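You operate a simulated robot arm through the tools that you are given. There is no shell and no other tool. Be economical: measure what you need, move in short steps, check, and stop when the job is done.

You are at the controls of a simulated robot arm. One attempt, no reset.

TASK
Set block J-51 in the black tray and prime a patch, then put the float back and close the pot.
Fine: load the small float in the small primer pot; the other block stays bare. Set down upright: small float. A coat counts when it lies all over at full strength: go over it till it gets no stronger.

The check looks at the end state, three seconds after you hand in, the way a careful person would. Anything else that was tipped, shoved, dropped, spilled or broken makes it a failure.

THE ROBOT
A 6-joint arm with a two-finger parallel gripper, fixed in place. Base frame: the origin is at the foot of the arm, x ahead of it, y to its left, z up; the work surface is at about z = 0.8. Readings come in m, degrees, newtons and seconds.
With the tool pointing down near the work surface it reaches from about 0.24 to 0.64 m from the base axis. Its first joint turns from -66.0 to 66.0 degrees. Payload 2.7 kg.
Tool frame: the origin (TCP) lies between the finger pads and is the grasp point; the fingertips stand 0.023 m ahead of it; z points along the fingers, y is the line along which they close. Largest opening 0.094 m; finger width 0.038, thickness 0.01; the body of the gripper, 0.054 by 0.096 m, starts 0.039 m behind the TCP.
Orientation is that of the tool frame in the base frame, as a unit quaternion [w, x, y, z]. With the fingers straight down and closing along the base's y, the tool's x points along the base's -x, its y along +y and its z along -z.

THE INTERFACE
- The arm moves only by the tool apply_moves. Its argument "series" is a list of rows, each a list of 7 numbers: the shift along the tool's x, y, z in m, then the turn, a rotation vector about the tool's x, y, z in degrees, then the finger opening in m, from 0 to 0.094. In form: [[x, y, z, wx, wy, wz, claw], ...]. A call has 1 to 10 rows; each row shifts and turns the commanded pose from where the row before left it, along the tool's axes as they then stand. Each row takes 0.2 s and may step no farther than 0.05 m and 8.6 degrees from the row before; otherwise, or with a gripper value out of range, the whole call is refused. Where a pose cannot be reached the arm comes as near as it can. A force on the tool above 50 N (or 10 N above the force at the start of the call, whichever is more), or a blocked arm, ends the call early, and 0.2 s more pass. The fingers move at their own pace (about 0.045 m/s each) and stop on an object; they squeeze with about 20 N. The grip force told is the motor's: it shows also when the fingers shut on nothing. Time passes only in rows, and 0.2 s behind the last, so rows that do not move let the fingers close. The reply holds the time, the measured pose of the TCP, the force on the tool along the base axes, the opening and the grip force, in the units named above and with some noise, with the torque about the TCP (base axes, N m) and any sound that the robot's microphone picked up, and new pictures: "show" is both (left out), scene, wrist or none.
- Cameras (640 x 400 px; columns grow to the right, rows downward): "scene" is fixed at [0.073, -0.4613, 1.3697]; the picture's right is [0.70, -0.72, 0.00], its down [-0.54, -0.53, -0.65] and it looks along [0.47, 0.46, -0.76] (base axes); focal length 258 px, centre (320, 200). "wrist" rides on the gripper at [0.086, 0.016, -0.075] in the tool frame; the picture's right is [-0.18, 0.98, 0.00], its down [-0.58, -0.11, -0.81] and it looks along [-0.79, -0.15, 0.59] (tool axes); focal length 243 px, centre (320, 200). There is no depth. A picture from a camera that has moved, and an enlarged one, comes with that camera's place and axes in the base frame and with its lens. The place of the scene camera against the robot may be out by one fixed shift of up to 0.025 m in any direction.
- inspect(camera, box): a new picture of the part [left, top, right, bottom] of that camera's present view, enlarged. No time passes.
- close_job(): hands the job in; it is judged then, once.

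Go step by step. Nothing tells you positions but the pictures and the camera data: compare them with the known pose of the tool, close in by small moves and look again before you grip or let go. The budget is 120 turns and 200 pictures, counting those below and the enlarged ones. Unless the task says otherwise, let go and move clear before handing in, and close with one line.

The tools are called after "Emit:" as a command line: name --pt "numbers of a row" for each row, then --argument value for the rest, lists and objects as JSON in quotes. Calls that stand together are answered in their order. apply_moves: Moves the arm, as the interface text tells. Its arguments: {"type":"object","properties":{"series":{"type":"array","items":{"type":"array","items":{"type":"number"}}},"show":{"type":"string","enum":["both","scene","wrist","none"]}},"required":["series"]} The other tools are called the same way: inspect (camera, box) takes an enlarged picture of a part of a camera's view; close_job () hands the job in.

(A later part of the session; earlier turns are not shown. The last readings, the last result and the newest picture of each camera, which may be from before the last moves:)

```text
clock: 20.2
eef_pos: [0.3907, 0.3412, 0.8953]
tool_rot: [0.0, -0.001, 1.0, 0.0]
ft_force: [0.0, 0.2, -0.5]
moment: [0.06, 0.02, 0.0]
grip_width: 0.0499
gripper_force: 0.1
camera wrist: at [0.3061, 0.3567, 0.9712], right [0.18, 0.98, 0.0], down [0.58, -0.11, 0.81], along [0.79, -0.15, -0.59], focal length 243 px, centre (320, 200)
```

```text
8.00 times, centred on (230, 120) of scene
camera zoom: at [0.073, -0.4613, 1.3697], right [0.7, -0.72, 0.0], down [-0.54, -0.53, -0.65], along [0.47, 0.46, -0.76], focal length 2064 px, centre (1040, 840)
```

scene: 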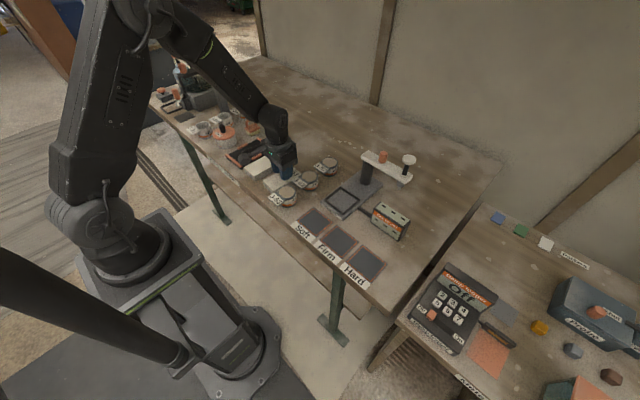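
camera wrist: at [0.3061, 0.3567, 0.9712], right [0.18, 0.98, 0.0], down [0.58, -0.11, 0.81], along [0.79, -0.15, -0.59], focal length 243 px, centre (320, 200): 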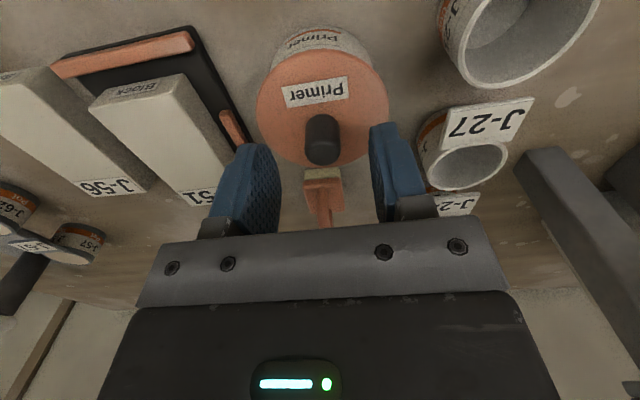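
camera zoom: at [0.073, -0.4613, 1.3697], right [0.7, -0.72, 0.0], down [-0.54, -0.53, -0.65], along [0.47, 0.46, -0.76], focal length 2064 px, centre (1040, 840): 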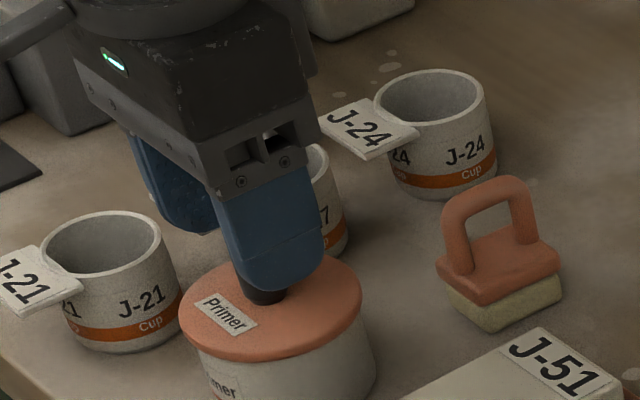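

Emit:
apply_moves --pt "-0.003 0 0.012 0 0 0 0.05" --pt "0 0 0.01 0 0 0 0.05" --pt "0 0 0 0 0 0 0.05" --show "wrist"

Emit:
inspect --camera "scene" --box '[190, 95, 270, 145]'

```text
clock: 21.0
eef_pos: [0.3944, 0.3422, 0.8735]
tool_rot: [0.001, -0.001, 1.0, 0.001]
ft_force: [0.0, -0.6, 0.0]
moment: [-0.02, -0.02, 0.0]
grip_width: 0.0498
gripper_force: 0.0
camera wrist: at [0.3091, 0.3572, 0.9494], right [0.18, 0.98, 0.0], down [0.58, -0.11, 0.81], along [0.79, -0.15, -0.59], focal length 243 px, centre (320, 200)
```

wrist: 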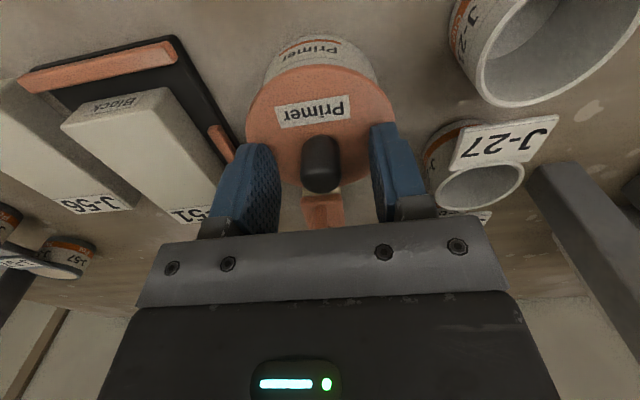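

```text
8.00 times, centred on (230, 120) of scene
camera zoom: at [0.073, -0.4613, 1.3697], right [0.7, -0.72, 0.0], down [-0.54, -0.53, -0.65], along [0.47, 0.46, -0.76], focal length 2064 px, centre (1040, 840)
```

zoom: 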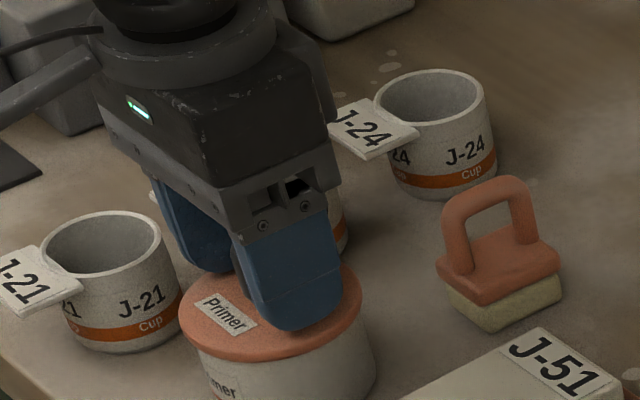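

The knob is between the fingers; close and lift straight up.

Emit:
apply_moves --pt "0 0 0 0 0 0 0.01" --pt "0 0 0 0 0 0 0.01" --pt "0 0 0 0 0 0 0.01" --pt "0 0 -0.004 0 0 0 0.01" --pt "0 0 -0.01 0 0 0 0.01" --pt "0 0 -0.02 0 0 0 0.01" --pt "0 0 -0.02 0 0 0 0.01" --pt "0 0 0 0 0 0 0.01" --show "wrist"

Emit:
inspect --camera "scene" --box '[190, 85, 286, 145]'

```text
clock: 22.8
eef_pos: [0.3937, 0.3416, 0.9278]
tool_rot: [0.001, 0.0, 1.0, 0.002]
ft_force: [0.3, 0.6, -0.1]
moment: [0.01, -0.01, -0.01]
grip_width: 0.0186
gripper_force: 20.2
heard: snap
camera wrist: at [0.3088, 0.3571, 1.0036], right [0.18, 0.98, 0.0], down [0.58, -0.11, 0.81], along [0.79, -0.15, -0.59], focal length 243 px, centre (320, 200)
```

wrist: 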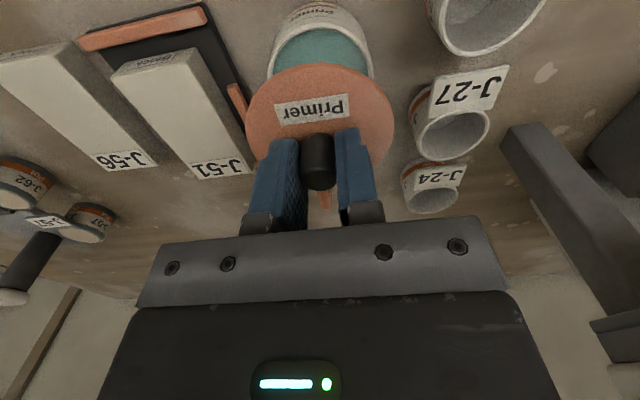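

```text
6.67 times, centred on (238, 115) of scene
camera zoom: at [0.073, -0.4613, 1.3697], right [0.7, -0.72, 0.0], down [-0.54, -0.53, -0.65], along [0.47, 0.46, -0.76], focal length 1720 px, centre (867, 767)
```

zoom: 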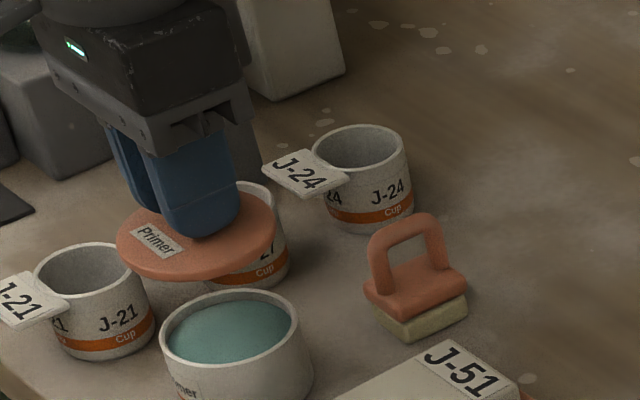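

The lid unsnapped and the teal primer shows. I carry the lid to the bare area behind the blocks, about (0.55, 0.13).

Emit:
apply_moves --pt "0 0 -0.025 0 0 0 0.01" --pt "-0.026 -0.0355 0 0 0 0 0.01" --pt "-0.026 -0.0355 0 0 0 0 0.01" --pt "-0.026 -0.0355 0 0 0 0 0.01" --pt "-0.026 -0.0355 0 0 0 0 0.01" --pt "-0.026 -0.0355 0 0 0 0 0.01" --pt "-0.026 -0.0355 0 0 0 0 0.01" --pt "0 0 0.04 0 0 0 0.01" --pt "0 0 0 0 0 0 0.01" --show "both"

Emit:
inspect --camera "scene" --box '[240, 90, 368, 170]'

```text
clock: 24.8
eef_pos: [0.55, 0.1294, 0.9137]
tool_rot: [0.0, -0.001, 1.0, 0.001]
ft_force: [0.7, -0.2, 0.0]
moment: [-0.02, 0.01, -0.04]
grip_width: 0.0186
gripper_force: 20.1
camera wrist: at [0.4647, 0.1449, 0.9895], right [0.18, 0.98, 0.0], down [0.58, -0.11, 0.81], along [0.79, -0.15, -0.59], focal length 243 px, centre (320, 200)
```

scene: 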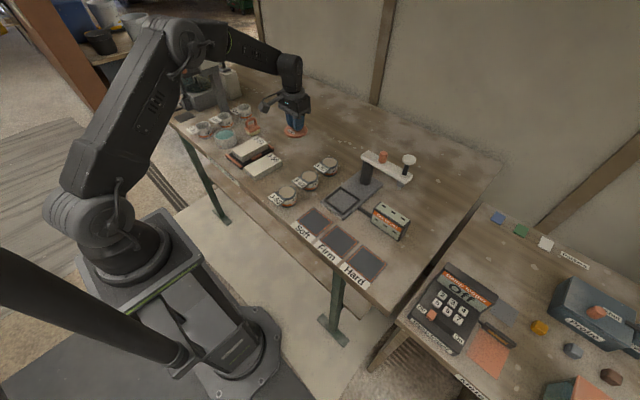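
wrist: 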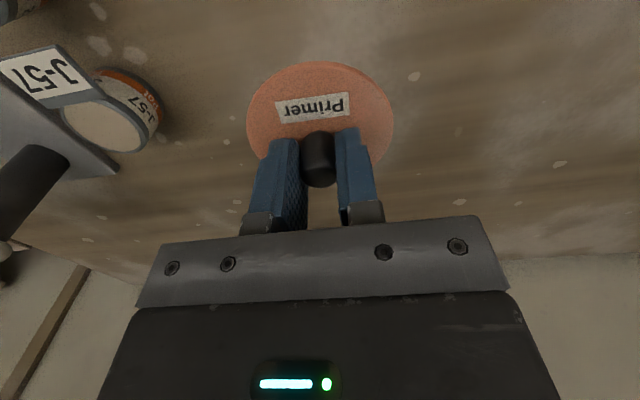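

```text
5.00 times, centred on (304, 130) of scene
camera zoom: at [0.073, -0.4613, 1.3697], right [0.7, -0.72, 0.0], down [-0.54, -0.53, -0.65], along [0.47, 0.46, -0.76], focal length 1290 px, centre (400, 550)
```

zoom: 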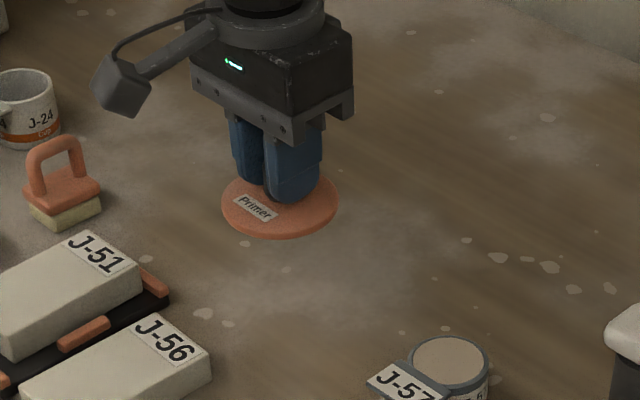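

Emit:
apply_moves --pt "0 0 0.035 0 0 0 0.01" --pt "0 0 0.03 0 0 0 0.01" --pt "0 0 0.004 0 0 0 0.01" --pt "0 0 0 0 0 0 0.01" --show "none"

```text
clock: 25.8
eef_pos: [0.5506, 0.1281, 0.8433]
tool_rot: [0.001, 0.0, 1.0, 0.001]
ft_force: [0.1, 0.0, -0.6]
moment: [0.01, 0.0, 0.0]
grip_width: 0.0184
gripper_force: 19.8
```

Emit:
apply_moves --pt "0 0 0.002 0 0 0 0.01" --pt "0 0 0.002 0 0 0 0.01" --pt "0 0 0 0 0 0 0.01" --show "none"

Emit:
inspect --camera "scene" --box '[270, 110, 334, 150]'

```text
clock: 26.6
eef_pos: [0.5498, 0.1286, 0.839]
tool_rot: [0.0, 0.0, 1.0, 0.001]
ft_force: [-0.2, 0.2, -0.5]
moment: [0.0, 0.01, 0.01]
grip_width: 0.0185
gripper_force: 19.6
```

```text
10.00 times, centred on (302, 130) of scene
camera zoom: at [0.073, -0.4613, 1.3697], right [0.7, -0.72, 0.0], down [-0.54, -0.53, -0.65], along [0.47, 0.46, -0.76], focal length 2580 px, centre (500, 900)
```

zoom: 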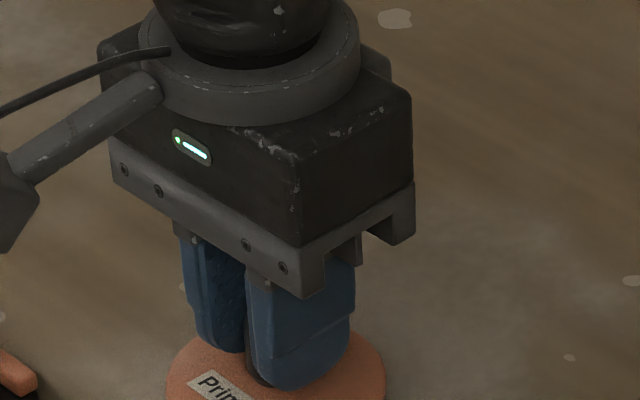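

Emit:
apply_moves --pt "0 0 0.002 0 0 0 0.01" --pt "0 0 0.0015 0 0 0 0.01" --pt "0 0 0 0 0 0 0.01" --show "none"

Emit:
inspect --camera "scene" --box '[270, 120, 334, 160]'

```text
clock: 27.4
eef_pos: [0.5513, 0.129, 0.8372]
tool_rot: [0.002, 0.0, 1.0, 0.0]
ft_force: [-1.4, 0.0, 8.6]
moment: [-0.19, 0.09, 0.01]
grip_width: 0.0185
gripper_force: 20.2
```

```text
10.00 times, centred on (302, 140) of scene
camera zoom: at [0.0728, -0.4613, 1.3697], right [0.7, -0.72, 0.0], down [-0.54, -0.53, -0.65], along [0.47, 0.46, -0.76], focal length 2580 px, centre (500, 800)
```

zoom: 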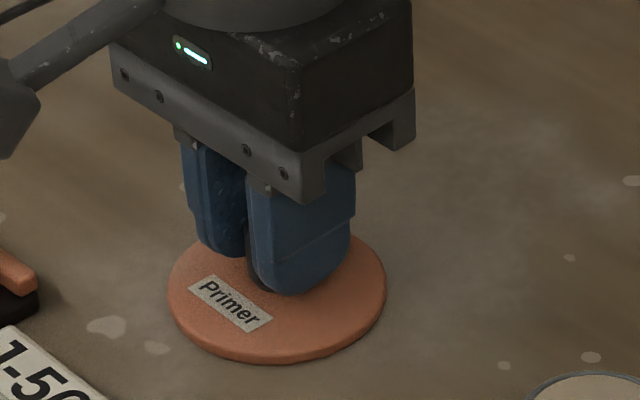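

The lid lies on the table. I release it, rise, and move toward the float.

Emit:
apply_moves --pt "0 0 -0.0005 0 0 0 0.05" --pt "0 0 0 0 0 0 0.05" --pt "0 0 -0.03 0 0 0 0.06" --pt "0 0 -0.04 0 0 0 0.06" --pt "0.02 0.03 -0.03 0 0 0 0.06" --pt "0.03 0.035 -0.01 0 0 0 0.06" --pt "0.03 0.035 0 0 0 0 0.06" --pt "0.03 0.035 0 0 0 0 0.06" --pt "0.02 0.04 0 0 0 0 0.06" --pt "0 0 0 0 0 0 0.06" --show "both"

Emit:
inspect --camera "wrist" --box '[220, 0, 420, 200]'

Emit:
inspect --camera "scene" --box '[210, 100, 306, 160]'

```text
clock: 29.6
eef_pos: [0.421, 0.3054, 0.9447]
tool_rot: [0.001, 0.0, 1.0, 0.001]
ft_force: [0.2, -0.5, 0.6]
moment: [0.01, -0.01, 0.0]
grip_width: 0.0599
gripper_force: 0.1
camera wrist: at [0.3364, 0.3201, 1.0213], right [0.18, 0.98, 0.0], down [0.58, -0.11, 0.81], along [0.79, -0.15, -0.59], focal length 243 px, centre (320, 200)
```

scene: 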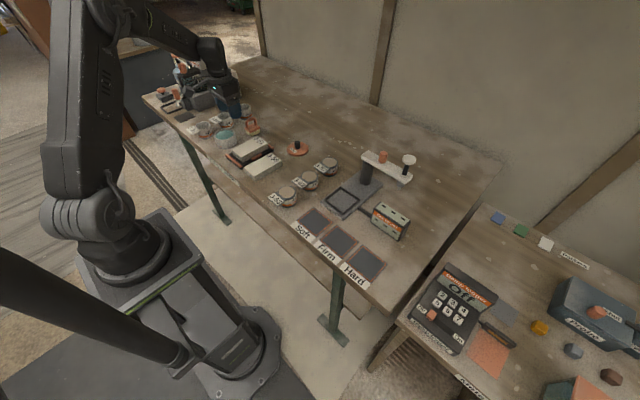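
wrist: 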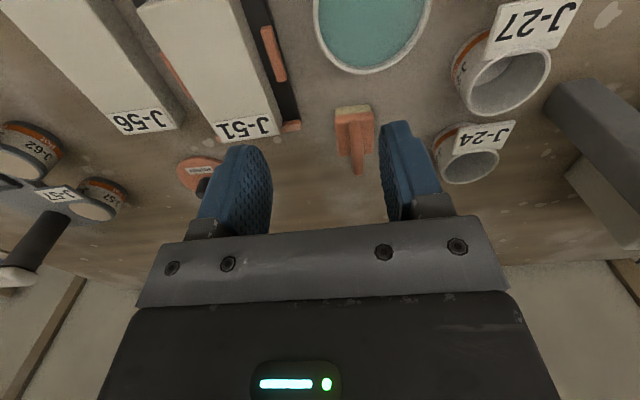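

```text
2.00 times, centred on (320, 100) of wrist
camera zoom: at [0.3364, 0.3201, 1.0213], right [0.18, 0.98, 0.0], down [0.58, -0.11, 0.81], along [0.79, -0.15, -0.59], focal length 485 px, centre (320, 400)
```

zoom: 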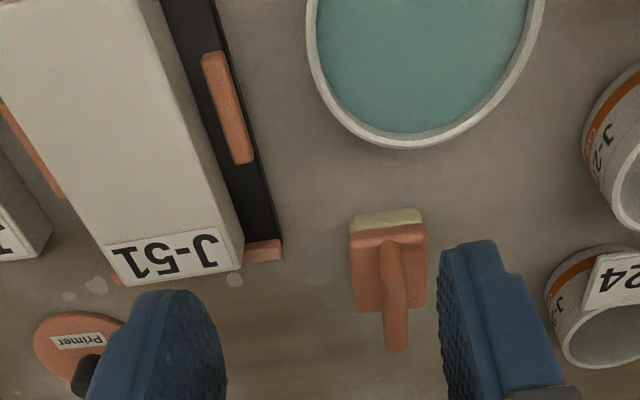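

```text
6.67 times, centred on (258, 130) of scene
camera zoom: at [0.073, -0.4613, 1.3697], right [0.7, -0.72, 0.0], down [-0.54, -0.53, -0.65], along [0.47, 0.46, -0.76], focal length 1720 px, centre (733, 667)
```

zoom: 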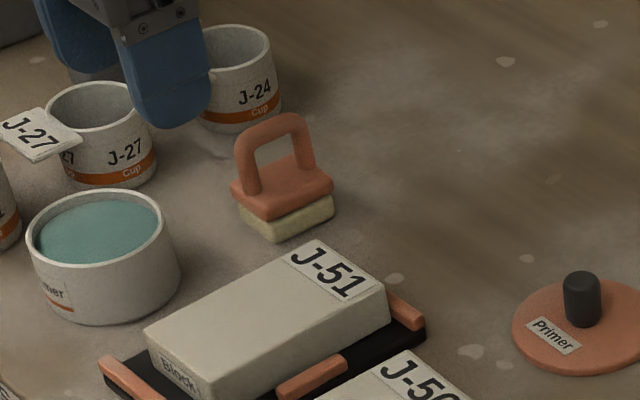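

The float's base is around (0.508, 0.327) with the arch handle along x, which suits the fingers' closing direction. I move above it.

Emit:
apply_moves --pt "-0.04 0.01 0 0 0 0 0.05" --pt "-0.042 0.01 0.01 0 0 0 0.05" --pt "0 0 0.02 0 0 0 0.05" --pt "0 0 0 0 0 0 0.05" --show "wrist"

Emit:
inspect --camera "wrist" --box '[220, 60, 420, 210]'

Emit:
inspect --camera "scene" --box '[215, 95, 295, 145]'

```text
clock: 30.6
eef_pos: [0.5023, 0.3271, 0.9169]
tool_rot: [0.0, 0.0, 1.0, 0.001]
ft_force: [0.8, 0.6, -0.4]
moment: [0.02, 0.01, -0.01]
grip_width: 0.0498
gripper_force: 0.0
camera wrist: at [0.4166, 0.3421, 0.9925], right [0.18, 0.98, 0.0], down [0.58, -0.11, 0.81], along [0.79, -0.15, -0.59], focal length 243 px, centre (320, 200)
```

wrist: 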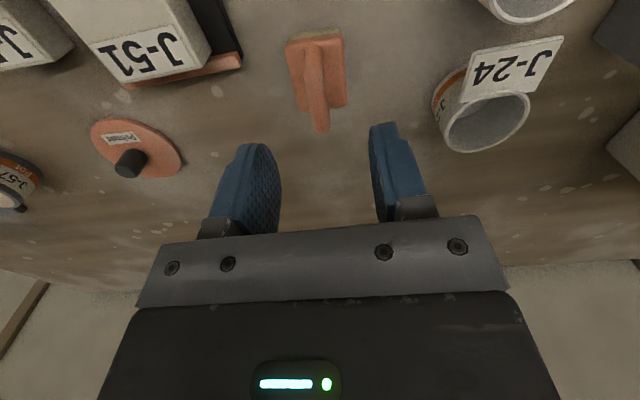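

```text
2.67 times, centred on (320, 135) of wrist
camera zoom: at [0.4166, 0.3421, 0.9925], right [0.18, 0.98, 0.0], down [0.58, -0.11, 0.81], along [0.79, -0.15, -0.59], focal length 647 px, centre (320, 373)
```

zoom: 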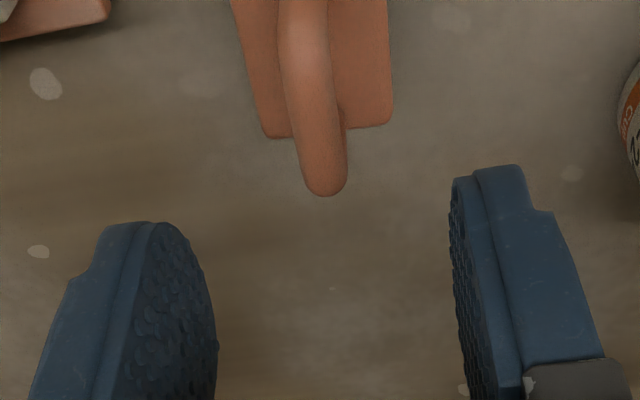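

```text
8.00 times, centred on (255, 120) of scene
camera zoom: at [0.073, -0.4613, 1.3697], right [0.7, -0.72, 0.0], down [-0.54, -0.53, -0.65], along [0.47, 0.46, -0.76], focal length 2064 px, centre (840, 840)
```

zoom: 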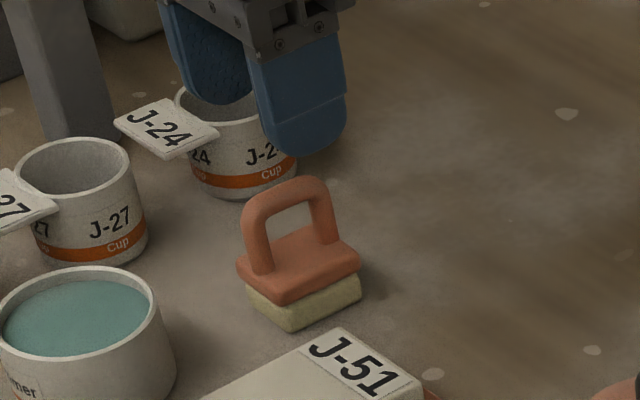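

Emit:
apply_moves --pt "-0.0025 -0.0018 0.02 0 0 3 0.05" --pt "0 0 0.02 0 0 0 0.05" --pt "0 0 0 0 0 0 0.05" --show "wrist"

Emit:
inspect --camera "scene" --box '[215, 95, 295, 145]'

```text
clock: 31.4
eef_pos: [0.506, 0.323, 0.8767]
tool_rot: [0.0, 0.026, 1.0, 0.002]
ft_force: [-0.7, 0.9, 0.3]
moment: [0.01, 0.0, -0.01]
grip_width: 0.0503
gripper_force: 0.0
camera wrist: at [0.4206, 0.3444, 0.9519], right [0.24, 0.97, 0.0], down [0.57, -0.14, 0.81], along [0.78, -0.19, -0.59], focal length 243 px, centre (320, 200)
```

wrist: 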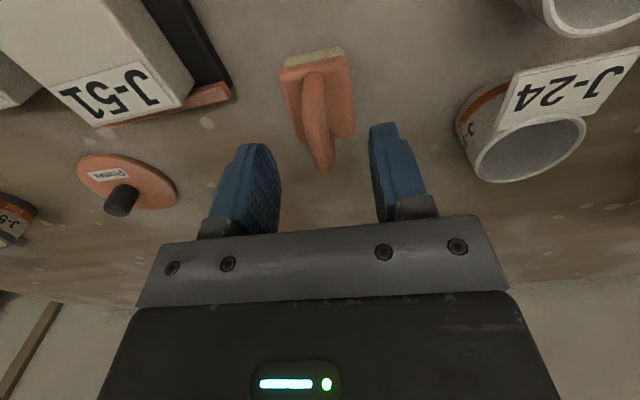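

```text
8.00 times, centred on (255, 120) of scene
camera zoom: at [0.073, -0.4613, 1.3697], right [0.7, -0.72, 0.0], down [-0.54, -0.53, -0.65], along [0.47, 0.46, -0.76], focal length 2064 px, centre (840, 840)
```

zoom: 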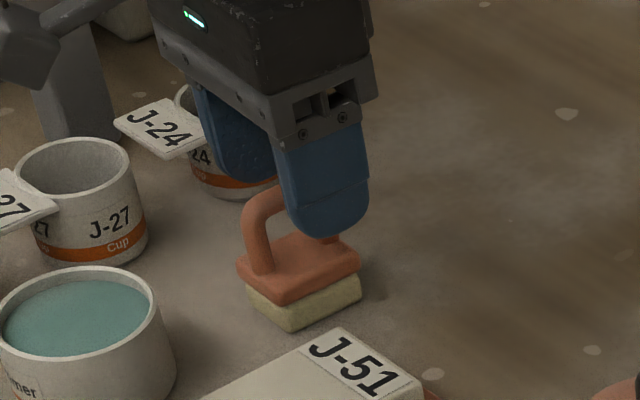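

Emit:
apply_moves --pt "0 0.0 0.01 0 0 0 0.05" --pt "0 0 0.004 0 0 0 0.05" --pt "0 0 0 0 0 0 0.05" --show "wrist"

Emit:
inspect --camera "wrist" --box '[220, 40, 420, 210]'

Emit:
inspect --camera "scene" --box '[225, 100, 289, 140]'

```text
clock: 32.2
eef_pos: [0.5044, 0.3238, 0.861]
tool_rot: [0.001, 0.027, 1.0, 0.001]
ft_force: [-0.1, 0.6, -0.1]
moment: [0.02, 0.0, 0.01]
grip_width: 0.05
gripper_force: 0.1
camera wrist: at [0.4199, 0.3439, 0.9373], right [0.23, 0.97, 0.0], down [0.57, -0.14, 0.81], along [0.78, -0.19, -0.59], focal length 243 px, centre (320, 200)
```

wrist: 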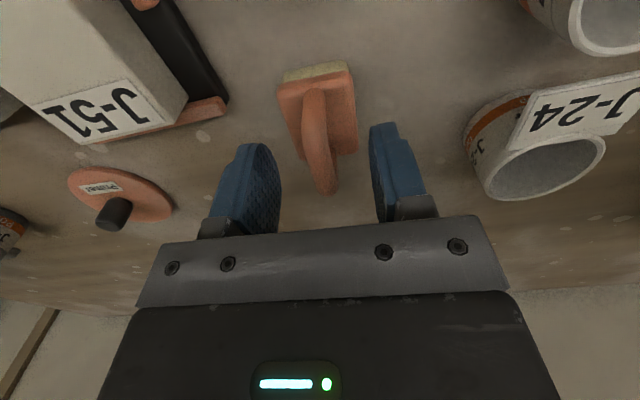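

```text
2.35 times, centred on (320, 125) of wrist
camera zoom: at [0.4199, 0.3439, 0.9373], right [0.23, 0.97, 0.0], down [0.57, -0.14, 0.81], along [0.78, -0.19, -0.59], focal length 571 px, centre (320, 376)
```

zoom: 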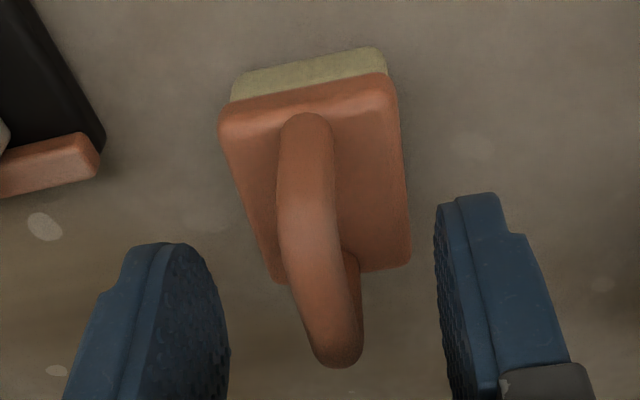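

```text
10.00 times, centred on (257, 120) of scene
camera zoom: at [0.073, -0.4613, 1.3697], right [0.7, -0.72, 0.0], down [-0.54, -0.53, -0.65], along [0.47, 0.46, -0.76], focal length 2580 px, centre (950, 1000)
```

zoom: 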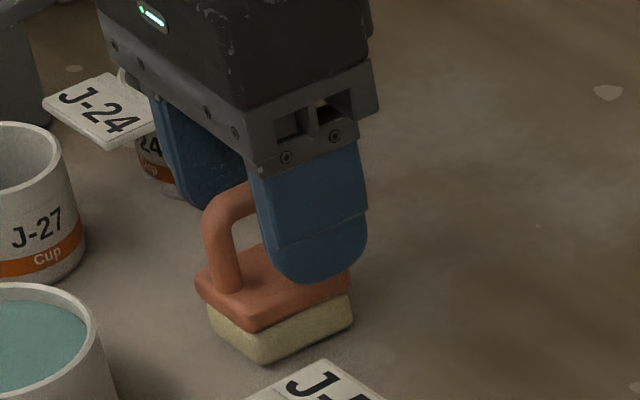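

Emit:
apply_moves --pt "0 0.0 0.003 0 0 0 0.05" --pt "0 0 0 0 0 0 0.0" --pt "0 0 0 0 0 0 0.0" --pt "0 0 0 0 0 0 0.0" --pt "0 0 0 0 0 0 0.0" --show "wrist"

Emit:
inspect --camera "wrist" --box '[220, 40, 420, 210]'

Emit:
inspect --camera "scene" --box '[225, 100, 289, 140]'

```text
clock: 33.4
eef_pos: [0.5044, 0.324, 0.8592]
tool_rot: [0.001, 0.027, 1.0, 0.001]
ft_force: [0.1, 0.1, -0.2]
moment: [-0.01, -0.02, 0.02]
grip_width: 0.0106
gripper_force: 20.1
camera wrist: at [0.4203, 0.3435, 0.9348], right [0.23, 0.97, 0.0], down [0.57, -0.14, 0.81], along [0.78, -0.19, -0.59], focal length 243 px, centre (320, 200)
```

wrist: 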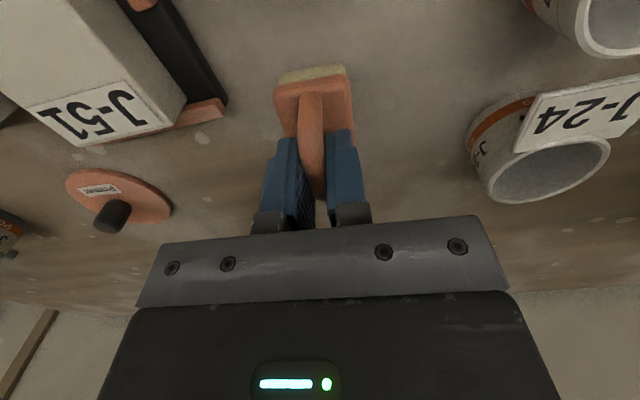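

```text
2.35 times, centred on (320, 125) of wrist
camera zoom: at [0.4203, 0.3435, 0.9348], right [0.23, 0.97, 0.0], down [0.57, -0.14, 0.81], along [0.78, -0.19, -0.59], focal length 571 px, centre (320, 376)
```

zoom: 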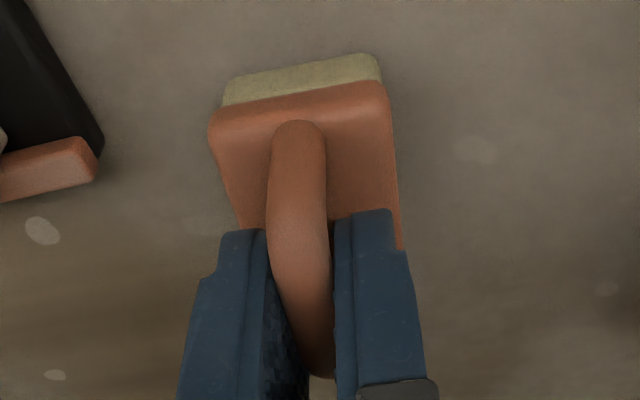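

```text
10.00 times, centred on (257, 120) of scene
camera zoom: at [0.073, -0.4613, 1.3697], right [0.7, -0.72, 0.0], down [-0.54, -0.53, -0.65], along [0.47, 0.46, -0.76], focal length 2580 px, centre (950, 1000)
```

zoom: 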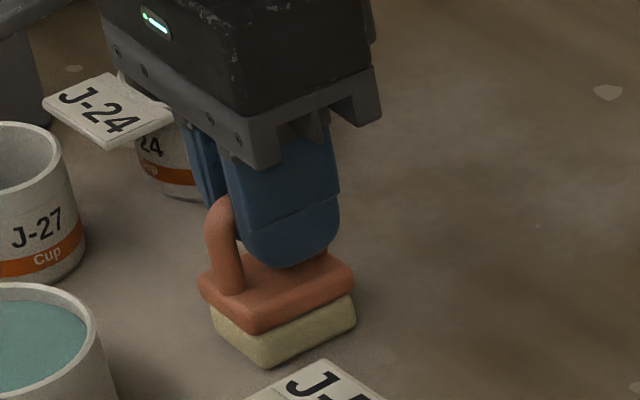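

The float is gripped (0.0106 m), bottom 0.059 below the TCP. I lift it and carry it over the pot.

Emit:
apply_moves --pt "0 0 -0.01 0 0 0 0.0" --pt "0 0 -0.03 0 0 0 0.0" --pt "0 0 -0.03 0 0 -3.1 0.0" --pt "0.04 0.006 0 0 0 0 0.0" --pt "0.04 0.006 0 0 0 0 0.0" --pt "0.03 0.006 0 0 0 0 0.0" --pt "0 0 0 0 0 0 0.0" --show "wrist"

Emit:
inspect --camera "scene" --box '[190, 90, 270, 150]'

Emit:
inspect --camera "wrist" --box '[220, 0, 420, 150]'

```text
clock: 35.0
eef_pos: [0.395, 0.3397, 0.9299]
tool_rot: [0.0, -0.002, 1.0, 0.0]
ft_force: [-0.8, -0.2, -0.1]
moment: [0.02, 0.02, 0.0]
grip_width: 0.0105
gripper_force: 19.5
camera wrist: at [0.3091, 0.3555, 1.0058], right [0.18, 0.98, 0.0], down [0.58, -0.11, 0.81], along [0.79, -0.15, -0.59], focal length 243 px, centre (320, 200)
```

wrist: 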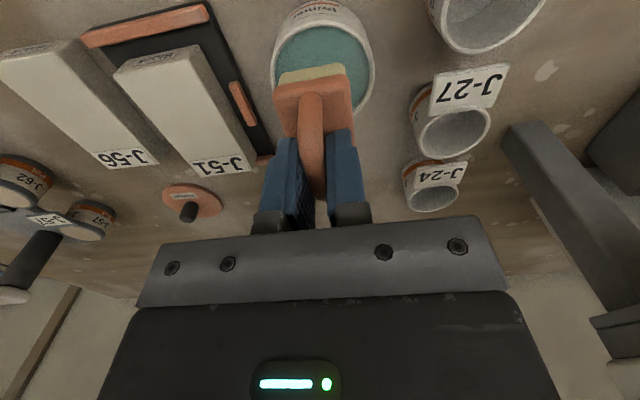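

```text
6.67 times, centred on (230, 120) of scene
camera zoom: at [0.073, -0.4613, 1.3697], right [0.7, -0.72, 0.0], down [-0.54, -0.53, -0.65], along [0.47, 0.46, -0.76], focal length 1720 px, centre (920, 733)
```

zoom: 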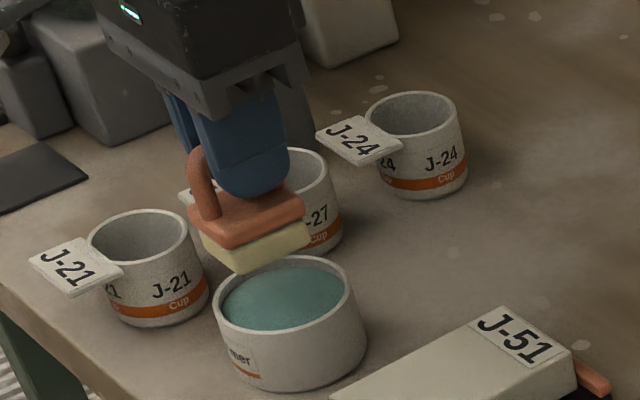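

```text
2.67 times, centred on (320, 75) of wrist
camera zoom: at [0.3091, 0.3555, 1.0058], right [0.18, 0.98, 0.0], down [0.58, -0.11, 0.81], along [0.79, -0.15, -0.59], focal length 647 px, centre (320, 533)
```

zoom: 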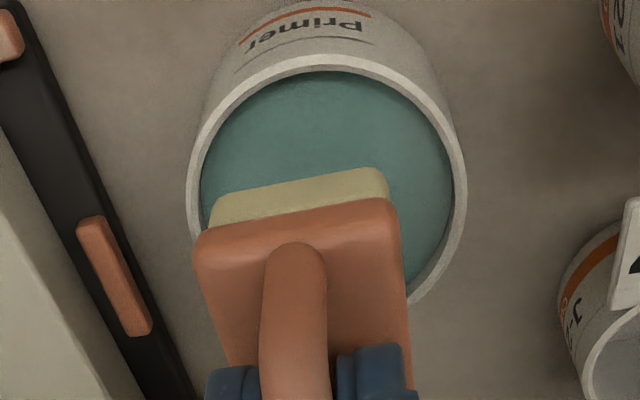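

Emit:
apply_moves --pt "0 0.003 0.015 0 0 0 0.0" --pt "0 0 0.014 0 0 0 0.0" --pt "0 0 0 0 0 0 0.0" --show "wrist"

Emit:
inspect --camera "scene" --box '[200, 100, 264, 150]'

Emit:
inspect --camera "wrist" --box '[220, 0, 420, 150]'

```text
clock: 35.8
eef_pos: [0.3942, 0.3429, 0.9002]
tool_rot: [0.001, -0.001, 1.0, 0.001]
ft_force: [0.3, 0.0, -0.5]
moment: [0.01, 0.01, -0.02]
grip_width: 0.0104
gripper_force: 19.6
camera wrist: at [0.3088, 0.359, 0.9757], right [0.18, 0.98, 0.0], down [0.58, -0.11, 0.81], along [0.79, -0.15, -0.59], focal length 243 px, centre (320, 200)
```

wrist: 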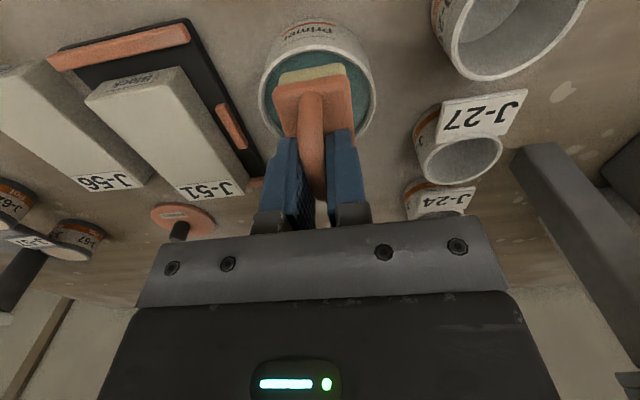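

```text
8.00 times, centred on (232, 125) of scene
camera zoom: at [0.073, -0.4613, 1.3697], right [0.7, -0.72, 0.0], down [-0.54, -0.53, -0.65], along [0.47, 0.46, -0.76], focal length 2064 px, centre (1024, 800)
```

zoom: 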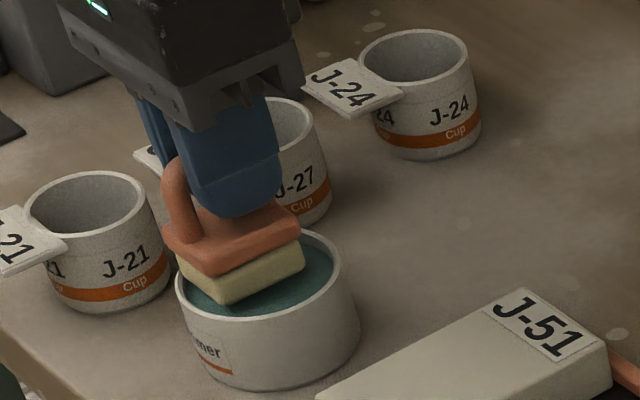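

```text
2.67 times, centred on (320, 75) of wrist
camera zoom: at [0.3088, 0.359, 0.9757], right [0.18, 0.98, 0.0], down [0.58, -0.11, 0.81], along [0.79, -0.15, -0.59], focal length 647 px, centre (320, 533)
```

zoom: 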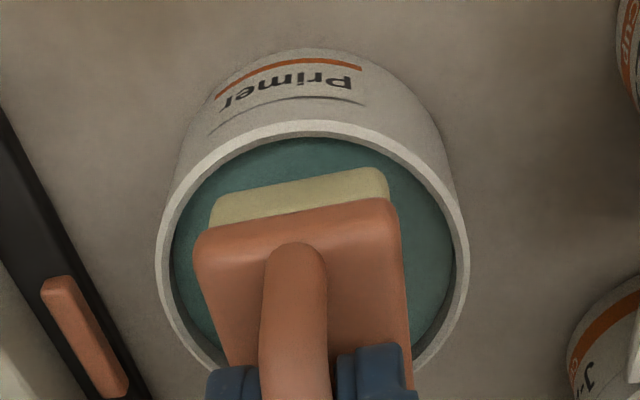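

Centred over the primer. I lower slowly into it.

Emit:
apply_moves --pt "0.0 0 0.003 0 0 0 0.0" --pt "0 0 0.003 0 0 0 0.0" --pt "0 0 0.002 0 0 0 0.0" --pt "0 0 0 0 0 0 0.0" --show "wrist"

Emit:
inspect --camera "scene" --box '[200, 100, 264, 150]'

Emit:
inspect --camera "wrist" --box '[220, 0, 420, 150]'

```text
clock: 36.8
eef_pos: [0.3951, 0.3443, 0.8928]
tool_rot: [0.003, -0.001, 1.0, 0.003]
ft_force: [7.8, 0.2, 14.4]
moment: [0.05, 0.08, 0.0]
grip_width: 0.011
gripper_force: 19.9
camera wrist: at [0.3095, 0.3588, 0.9681], right [0.18, 0.98, 0.01], down [0.58, -0.11, 0.81], along [0.8, -0.14, -0.59], focal length 243 px, centre (320, 200)
```

wrist: 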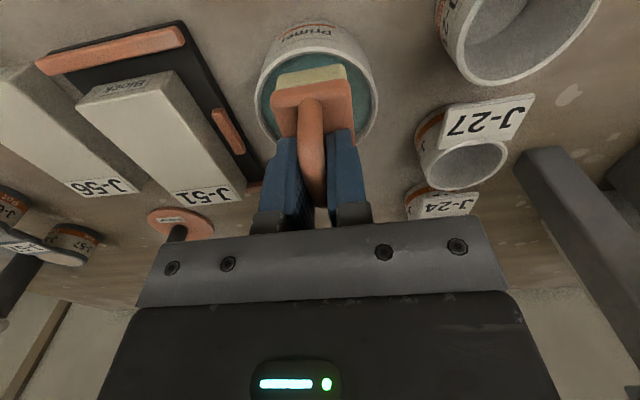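

```text
8.00 times, centred on (232, 125) of scene
camera zoom: at [0.073, -0.4615, 1.3697], right [0.7, -0.72, 0.0], down [-0.54, -0.53, -0.65], along [0.47, 0.46, -0.76], focal length 2064 px, centre (1024, 800)
```

zoom: 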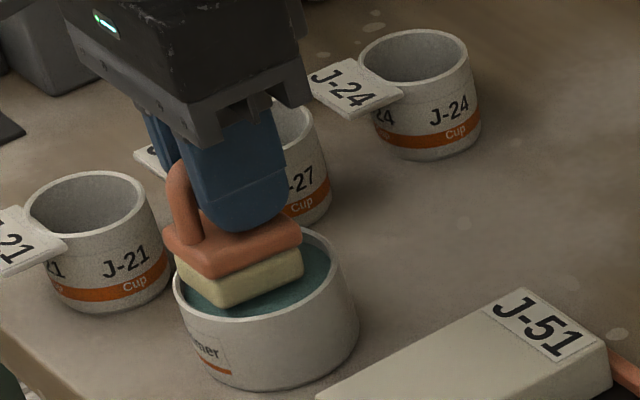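

```text
2.67 times, centred on (320, 75) of wrist
camera zoom: at [0.3095, 0.3588, 0.9681], right [0.18, 0.98, 0.01], down [0.58, -0.11, 0.81], along [0.8, -0.14, -0.59], focal length 647 px, centre (320, 533)
```

zoom: 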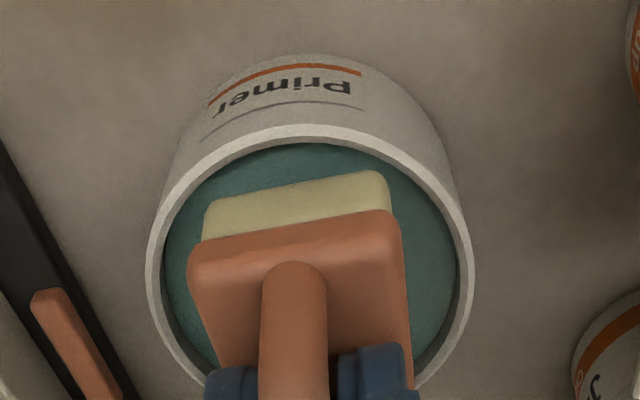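

The force (+14 N up, +8 N in x) says the near sponge corners touch the near rim. I back up, shift +x about 4 mm, and retry.

Emit:
apply_moves --pt "0.0 0 -0.01 0 0 0 0.0" --pt "-0.004 0 0 0 0 0 0.0" --pt "0 0 0 0 0 0 0.0" --show "wrist"

Emit:
inspect --camera "scene" --box '[208, 105, 256, 145]'

Emit:
inspect --camera "wrist" --box '[240, 10, 400, 150]'

```text
clock: 37.6
eef_pos: [0.3975, 0.3442, 0.9033]
tool_rot: [0.0, -0.001, 1.0, 0.001]
ft_force: [0.0, -0.4, -0.2]
moment: [0.02, -0.02, 0.0]
grip_width: 0.0106
gripper_force: 19.8
camera wrist: at [0.3128, 0.3597, 0.9781], right [0.18, 0.98, 0.0], down [0.58, -0.11, 0.81], along [0.79, -0.15, -0.59], focal length 243 px, centre (320, 200)
```

wrist: 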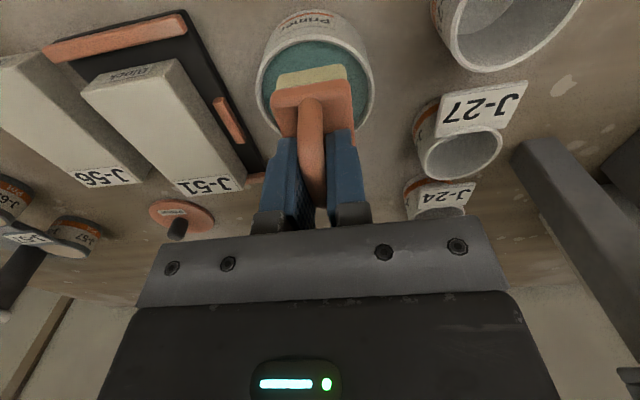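

```text
10.00 times, centred on (232, 125) of scene
camera zoom: at [0.073, -0.4613, 1.3697], right [0.7, -0.72, 0.0], down [-0.54, -0.53, -0.65], along [0.47, 0.46, -0.76], focal length 2580 px, centre (1200, 950)
```

zoom: 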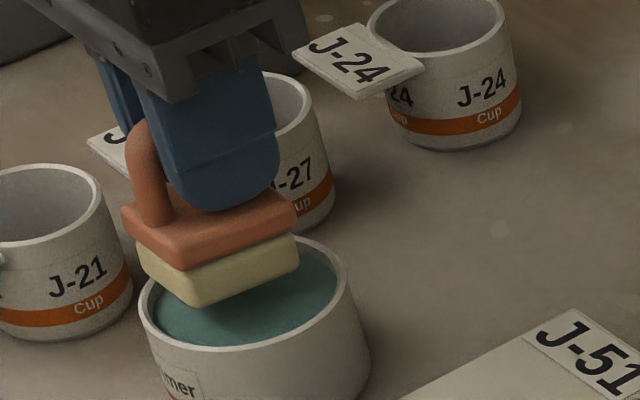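

```text
2.86 times, centred on (320, 80) of wrist
camera zoom: at [0.3128, 0.3597, 0.9781], right [0.18, 0.98, 0.0], down [0.58, -0.11, 0.81], along [0.79, -0.15, -0.59], focal length 693 px, centre (320, 543)
```

zoom: 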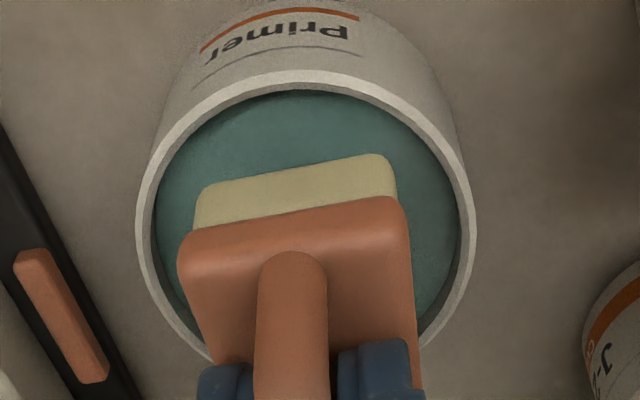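

I check the pot's rim more carefully in both cameras before dipping again.

Emit:
inspect --camera "scene" --box '[216, 115, 248, 147]'

Emit:
inspect --camera "wrist" --box '[240, 0, 400, 100]'

```text
12.50 times, centred on (232, 131) of scene
camera zoom: at [0.073, -0.4613, 1.3697], right [0.7, -0.72, 0.0], down [-0.54, -0.53, -0.65], along [0.47, 0.46, -0.76], focal length 3226 px, centre (1420, 1062)
```

zoom: 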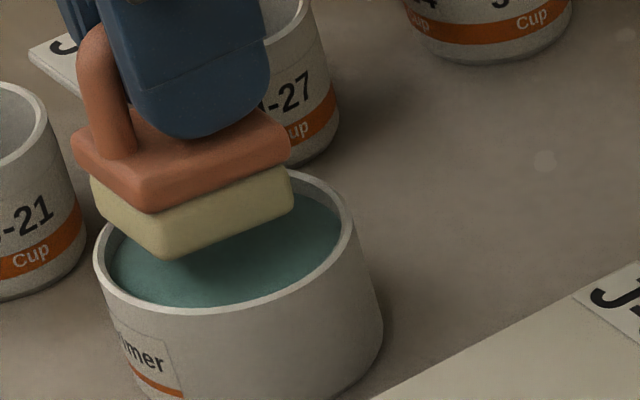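

```text
4.00 times, centred on (320, 50) of wrist
camera zoom: at [0.3128, 0.3597, 0.9781], right [0.18, 0.98, 0.0], down [0.58, -0.11, 0.81], along [0.79, -0.15, -0.59], focal length 970 px, centre (320, 800)
```

zoom: 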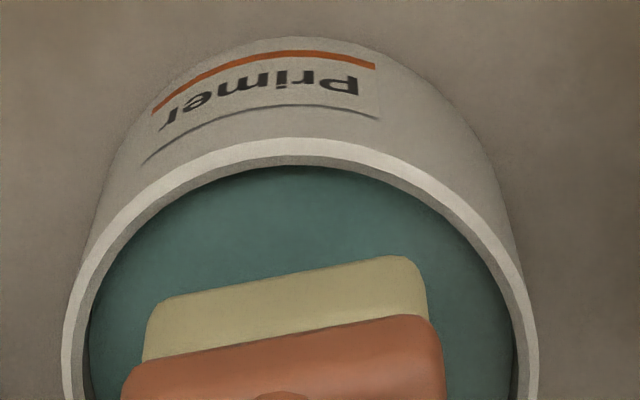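

The float slid about 8 mm up in the grip and sits slightly rearward. The sponge is about 0.034 × 0.040; I shift +5 mm in x, −1.5 mm in y and lower again cautiously.

Emit:
apply_moves --pt "-0.005 -0.0015 0 0 0 0 0.0" --pt "0 0 0.006 0 0 0 0.0" --pt "0 0 0.003 0 0 0 0.0" --pt "0 0 0 0 0 0 0.0" --show "none"

Emit:
inspect --camera "scene" --box '[216, 115, 248, 147]'

Emit:
inspect --camera "wrist" --box '[240, 20, 400, 120]'

```text
clock: 38.6
eef_pos: [0.404, 0.3422, 0.8945]
tool_rot: [0.001, -0.001, 1.0, 0.002]
ft_force: [1.4, 0.1, -0.8]
moment: [-0.02, -0.02, 0.0]
grip_width: 0.0107
gripper_force: 19.8
```

```text
12.50 times, centred on (232, 131) of scene
camera zoom: at [0.073, -0.4613, 1.3697], right [0.7, -0.72, 0.0], down [-0.54, -0.53, -0.65], along [0.47, 0.46, -0.76], focal length 3226 px, centre (1420, 1062)
```

zoom: 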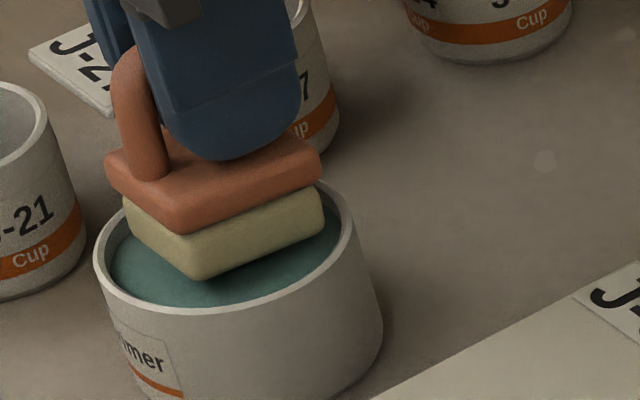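

```text
4.00 times, centred on (320, 70) of wrist
camera zoom: at [0.3188, 0.3577, 0.9692], right [0.18, 0.98, 0.0], down [0.58, -0.11, 0.81], along [0.79, -0.15, -0.59], focal length 970 px, centre (320, 720)
```

zoom: 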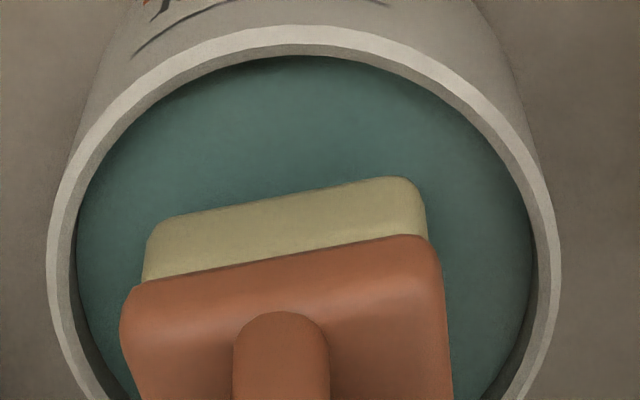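

Well centred now. I continue down.

Emit:
apply_moves --pt "0 0 0.003 0 0 0 0.0" --pt "0 0 0.003 0 0 0 0.0" --pt "0 0 0 0 0 0 0.0" --show "none"

Emit:
inspect --camera "scene" --box '[216, 115, 248, 147]'

Emit:
inspect --camera "wrist" --box '[240, 20, 400, 120]'

```text
clock: 39.4
eef_pos: [0.404, 0.3433, 0.8886]
tool_rot: [0.001, -0.001, 1.0, 0.002]
ft_force: [-1.4, -2.0, 8.9]
moment: [-0.1, -0.05, -0.05]
grip_width: 0.0106
gripper_force: 19.7
```

```text
12.50 times, centred on (232, 131) of scene
camera zoom: at [0.0728, -0.4615, 1.3697], right [0.7, -0.72, 0.0], down [-0.54, -0.53, -0.65], along [0.47, 0.46, -0.76], focal length 3226 px, centre (1420, 1062)
```

zoom: 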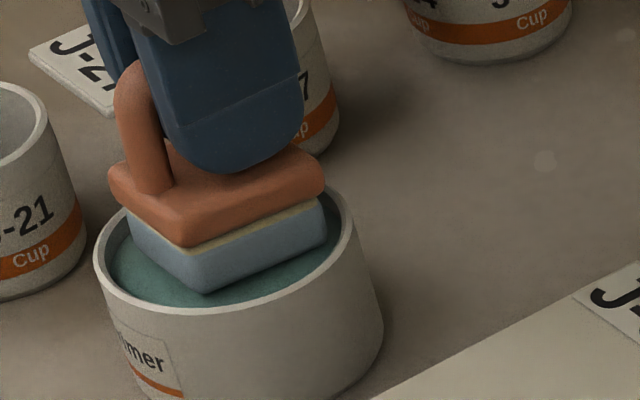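

```text
4.00 times, centred on (320, 70) of wrist
camera zoom: at [0.3184, 0.3579, 0.9648], right [0.18, 0.98, 0.0], down [0.58, -0.11, 0.81], along [0.79, -0.14, -0.59], focal length 970 px, centre (320, 720)
```

zoom: 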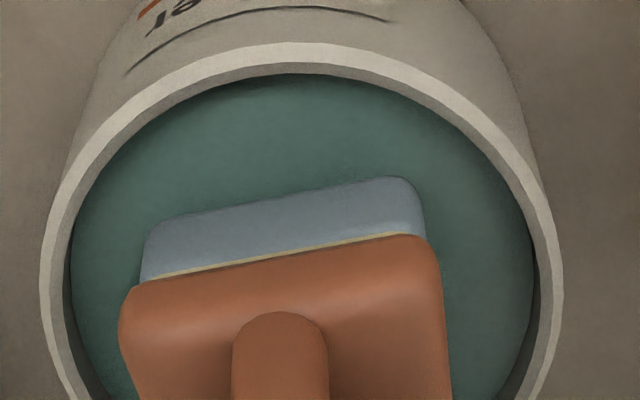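

The sponge has turned blue: loaded. I dwell a moment, lift clear, and move over the block.

Emit:
apply_moves --pt "0 0 0 0 0 0 0.0" --pt "0 0 0 0 0 0 0.0" --pt "0 0 -0.01 0 0 0 0.0" --pt "0 0 -0.03 0 0 0 0.0" --pt "0 0 0 0 0 0 0.0" --pt "0 -0.04 0 0 0 0 0.0" --pt "0 -0.04 0 0 0 0 0.0" --pt "0 -0.036 0 0 0 0 0.0" --pt "0 0 0 0 0 0 0.0" --show "wrist"

Emit:
inspect --camera "scene" --box '[206, 100, 286, 160]'

Emit:
inspect --camera "wrist" --box '[220, 0, 420, 150]'

```text
clock: 41.4
eef_pos: [0.4021, 0.2258, 0.9268]
tool_rot: [0.001, -0.001, 1.0, 0.001]
ft_force: [1.0, 0.0, -0.2]
moment: [0.01, -0.04, -0.03]
grip_width: 0.0108
gripper_force: 20.1
camera wrist: at [0.3174, 0.2401, 1.0037], right [0.18, 0.98, 0.0], down [0.58, -0.11, 0.81], along [0.79, -0.14, -0.59], focal length 243 px, centre (320, 200)
```

wrist: 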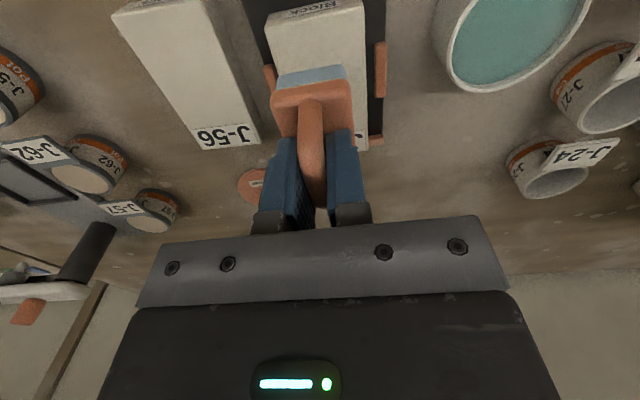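

```text
6.67 times, centred on (246, 130) of scene
camera zoom: at [0.073, -0.4613, 1.3697], right [0.7, -0.72, 0.0], down [-0.54, -0.53, -0.65], along [0.47, 0.46, -0.76], focal length 1720 px, centre (813, 667)
```

zoom: 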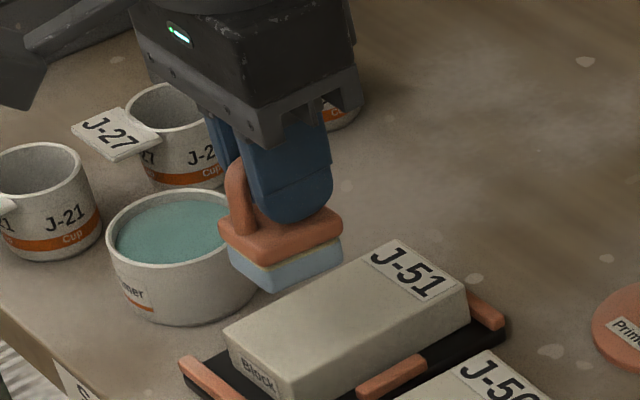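

```text
2.67 times, centred on (320, 75) of wrist
camera zoom: at [0.3174, 0.2401, 1.0037], right [0.18, 0.98, 0.0], down [0.58, -0.11, 0.81], along [0.79, -0.14, -0.59], focal length 647 px, centre (320, 533)
```

zoom: 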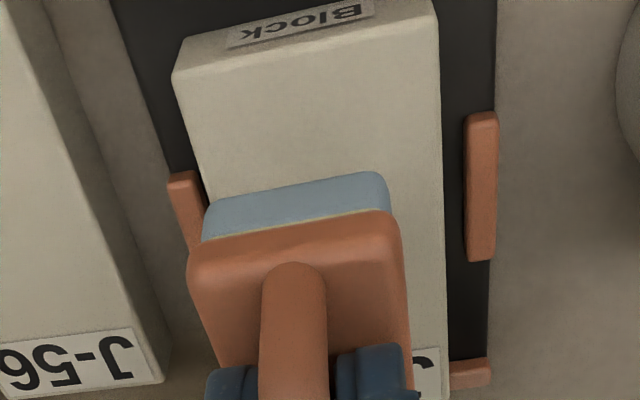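

I go over the block's bare middle and lower to touch.

Emit:
apply_moves --pt "-0.012 0.001 0.02 0 0 0 0.0" --pt "0 0 0.016 0 0 0 0.0" --pt "0 0 0.003 0 0 0 0.0" --pt "0 0 0 0 0 0 0.0" --show "none"

Emit:
inspect --camera "scene" --box '[216, 110, 280, 150]'

```text
clock: 42.4
eef_pos: [0.4154, 0.2263, 0.8902]
tool_rot: [0.003, -0.001, 1.0, 0.002]
ft_force: [-4.8, -1.7, 15.5]
moment: [-0.05, 0.05, 0.0]
grip_width: 0.0108
gripper_force: 20.1
```

```text
10.00 times, centred on (248, 130) of scene
camera zoom: at [0.0727, -0.4615, 1.3697], right [0.7, -0.72, 0.0], down [-0.54, -0.53, -0.65], along [0.47, 0.46, -0.76], focal length 2580 px, centre (1040, 900)
```

zoom: 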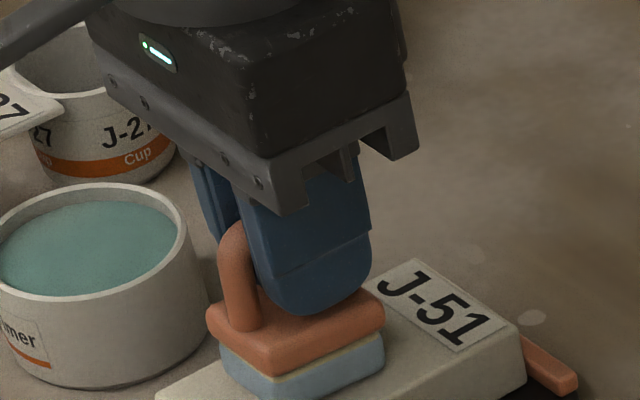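

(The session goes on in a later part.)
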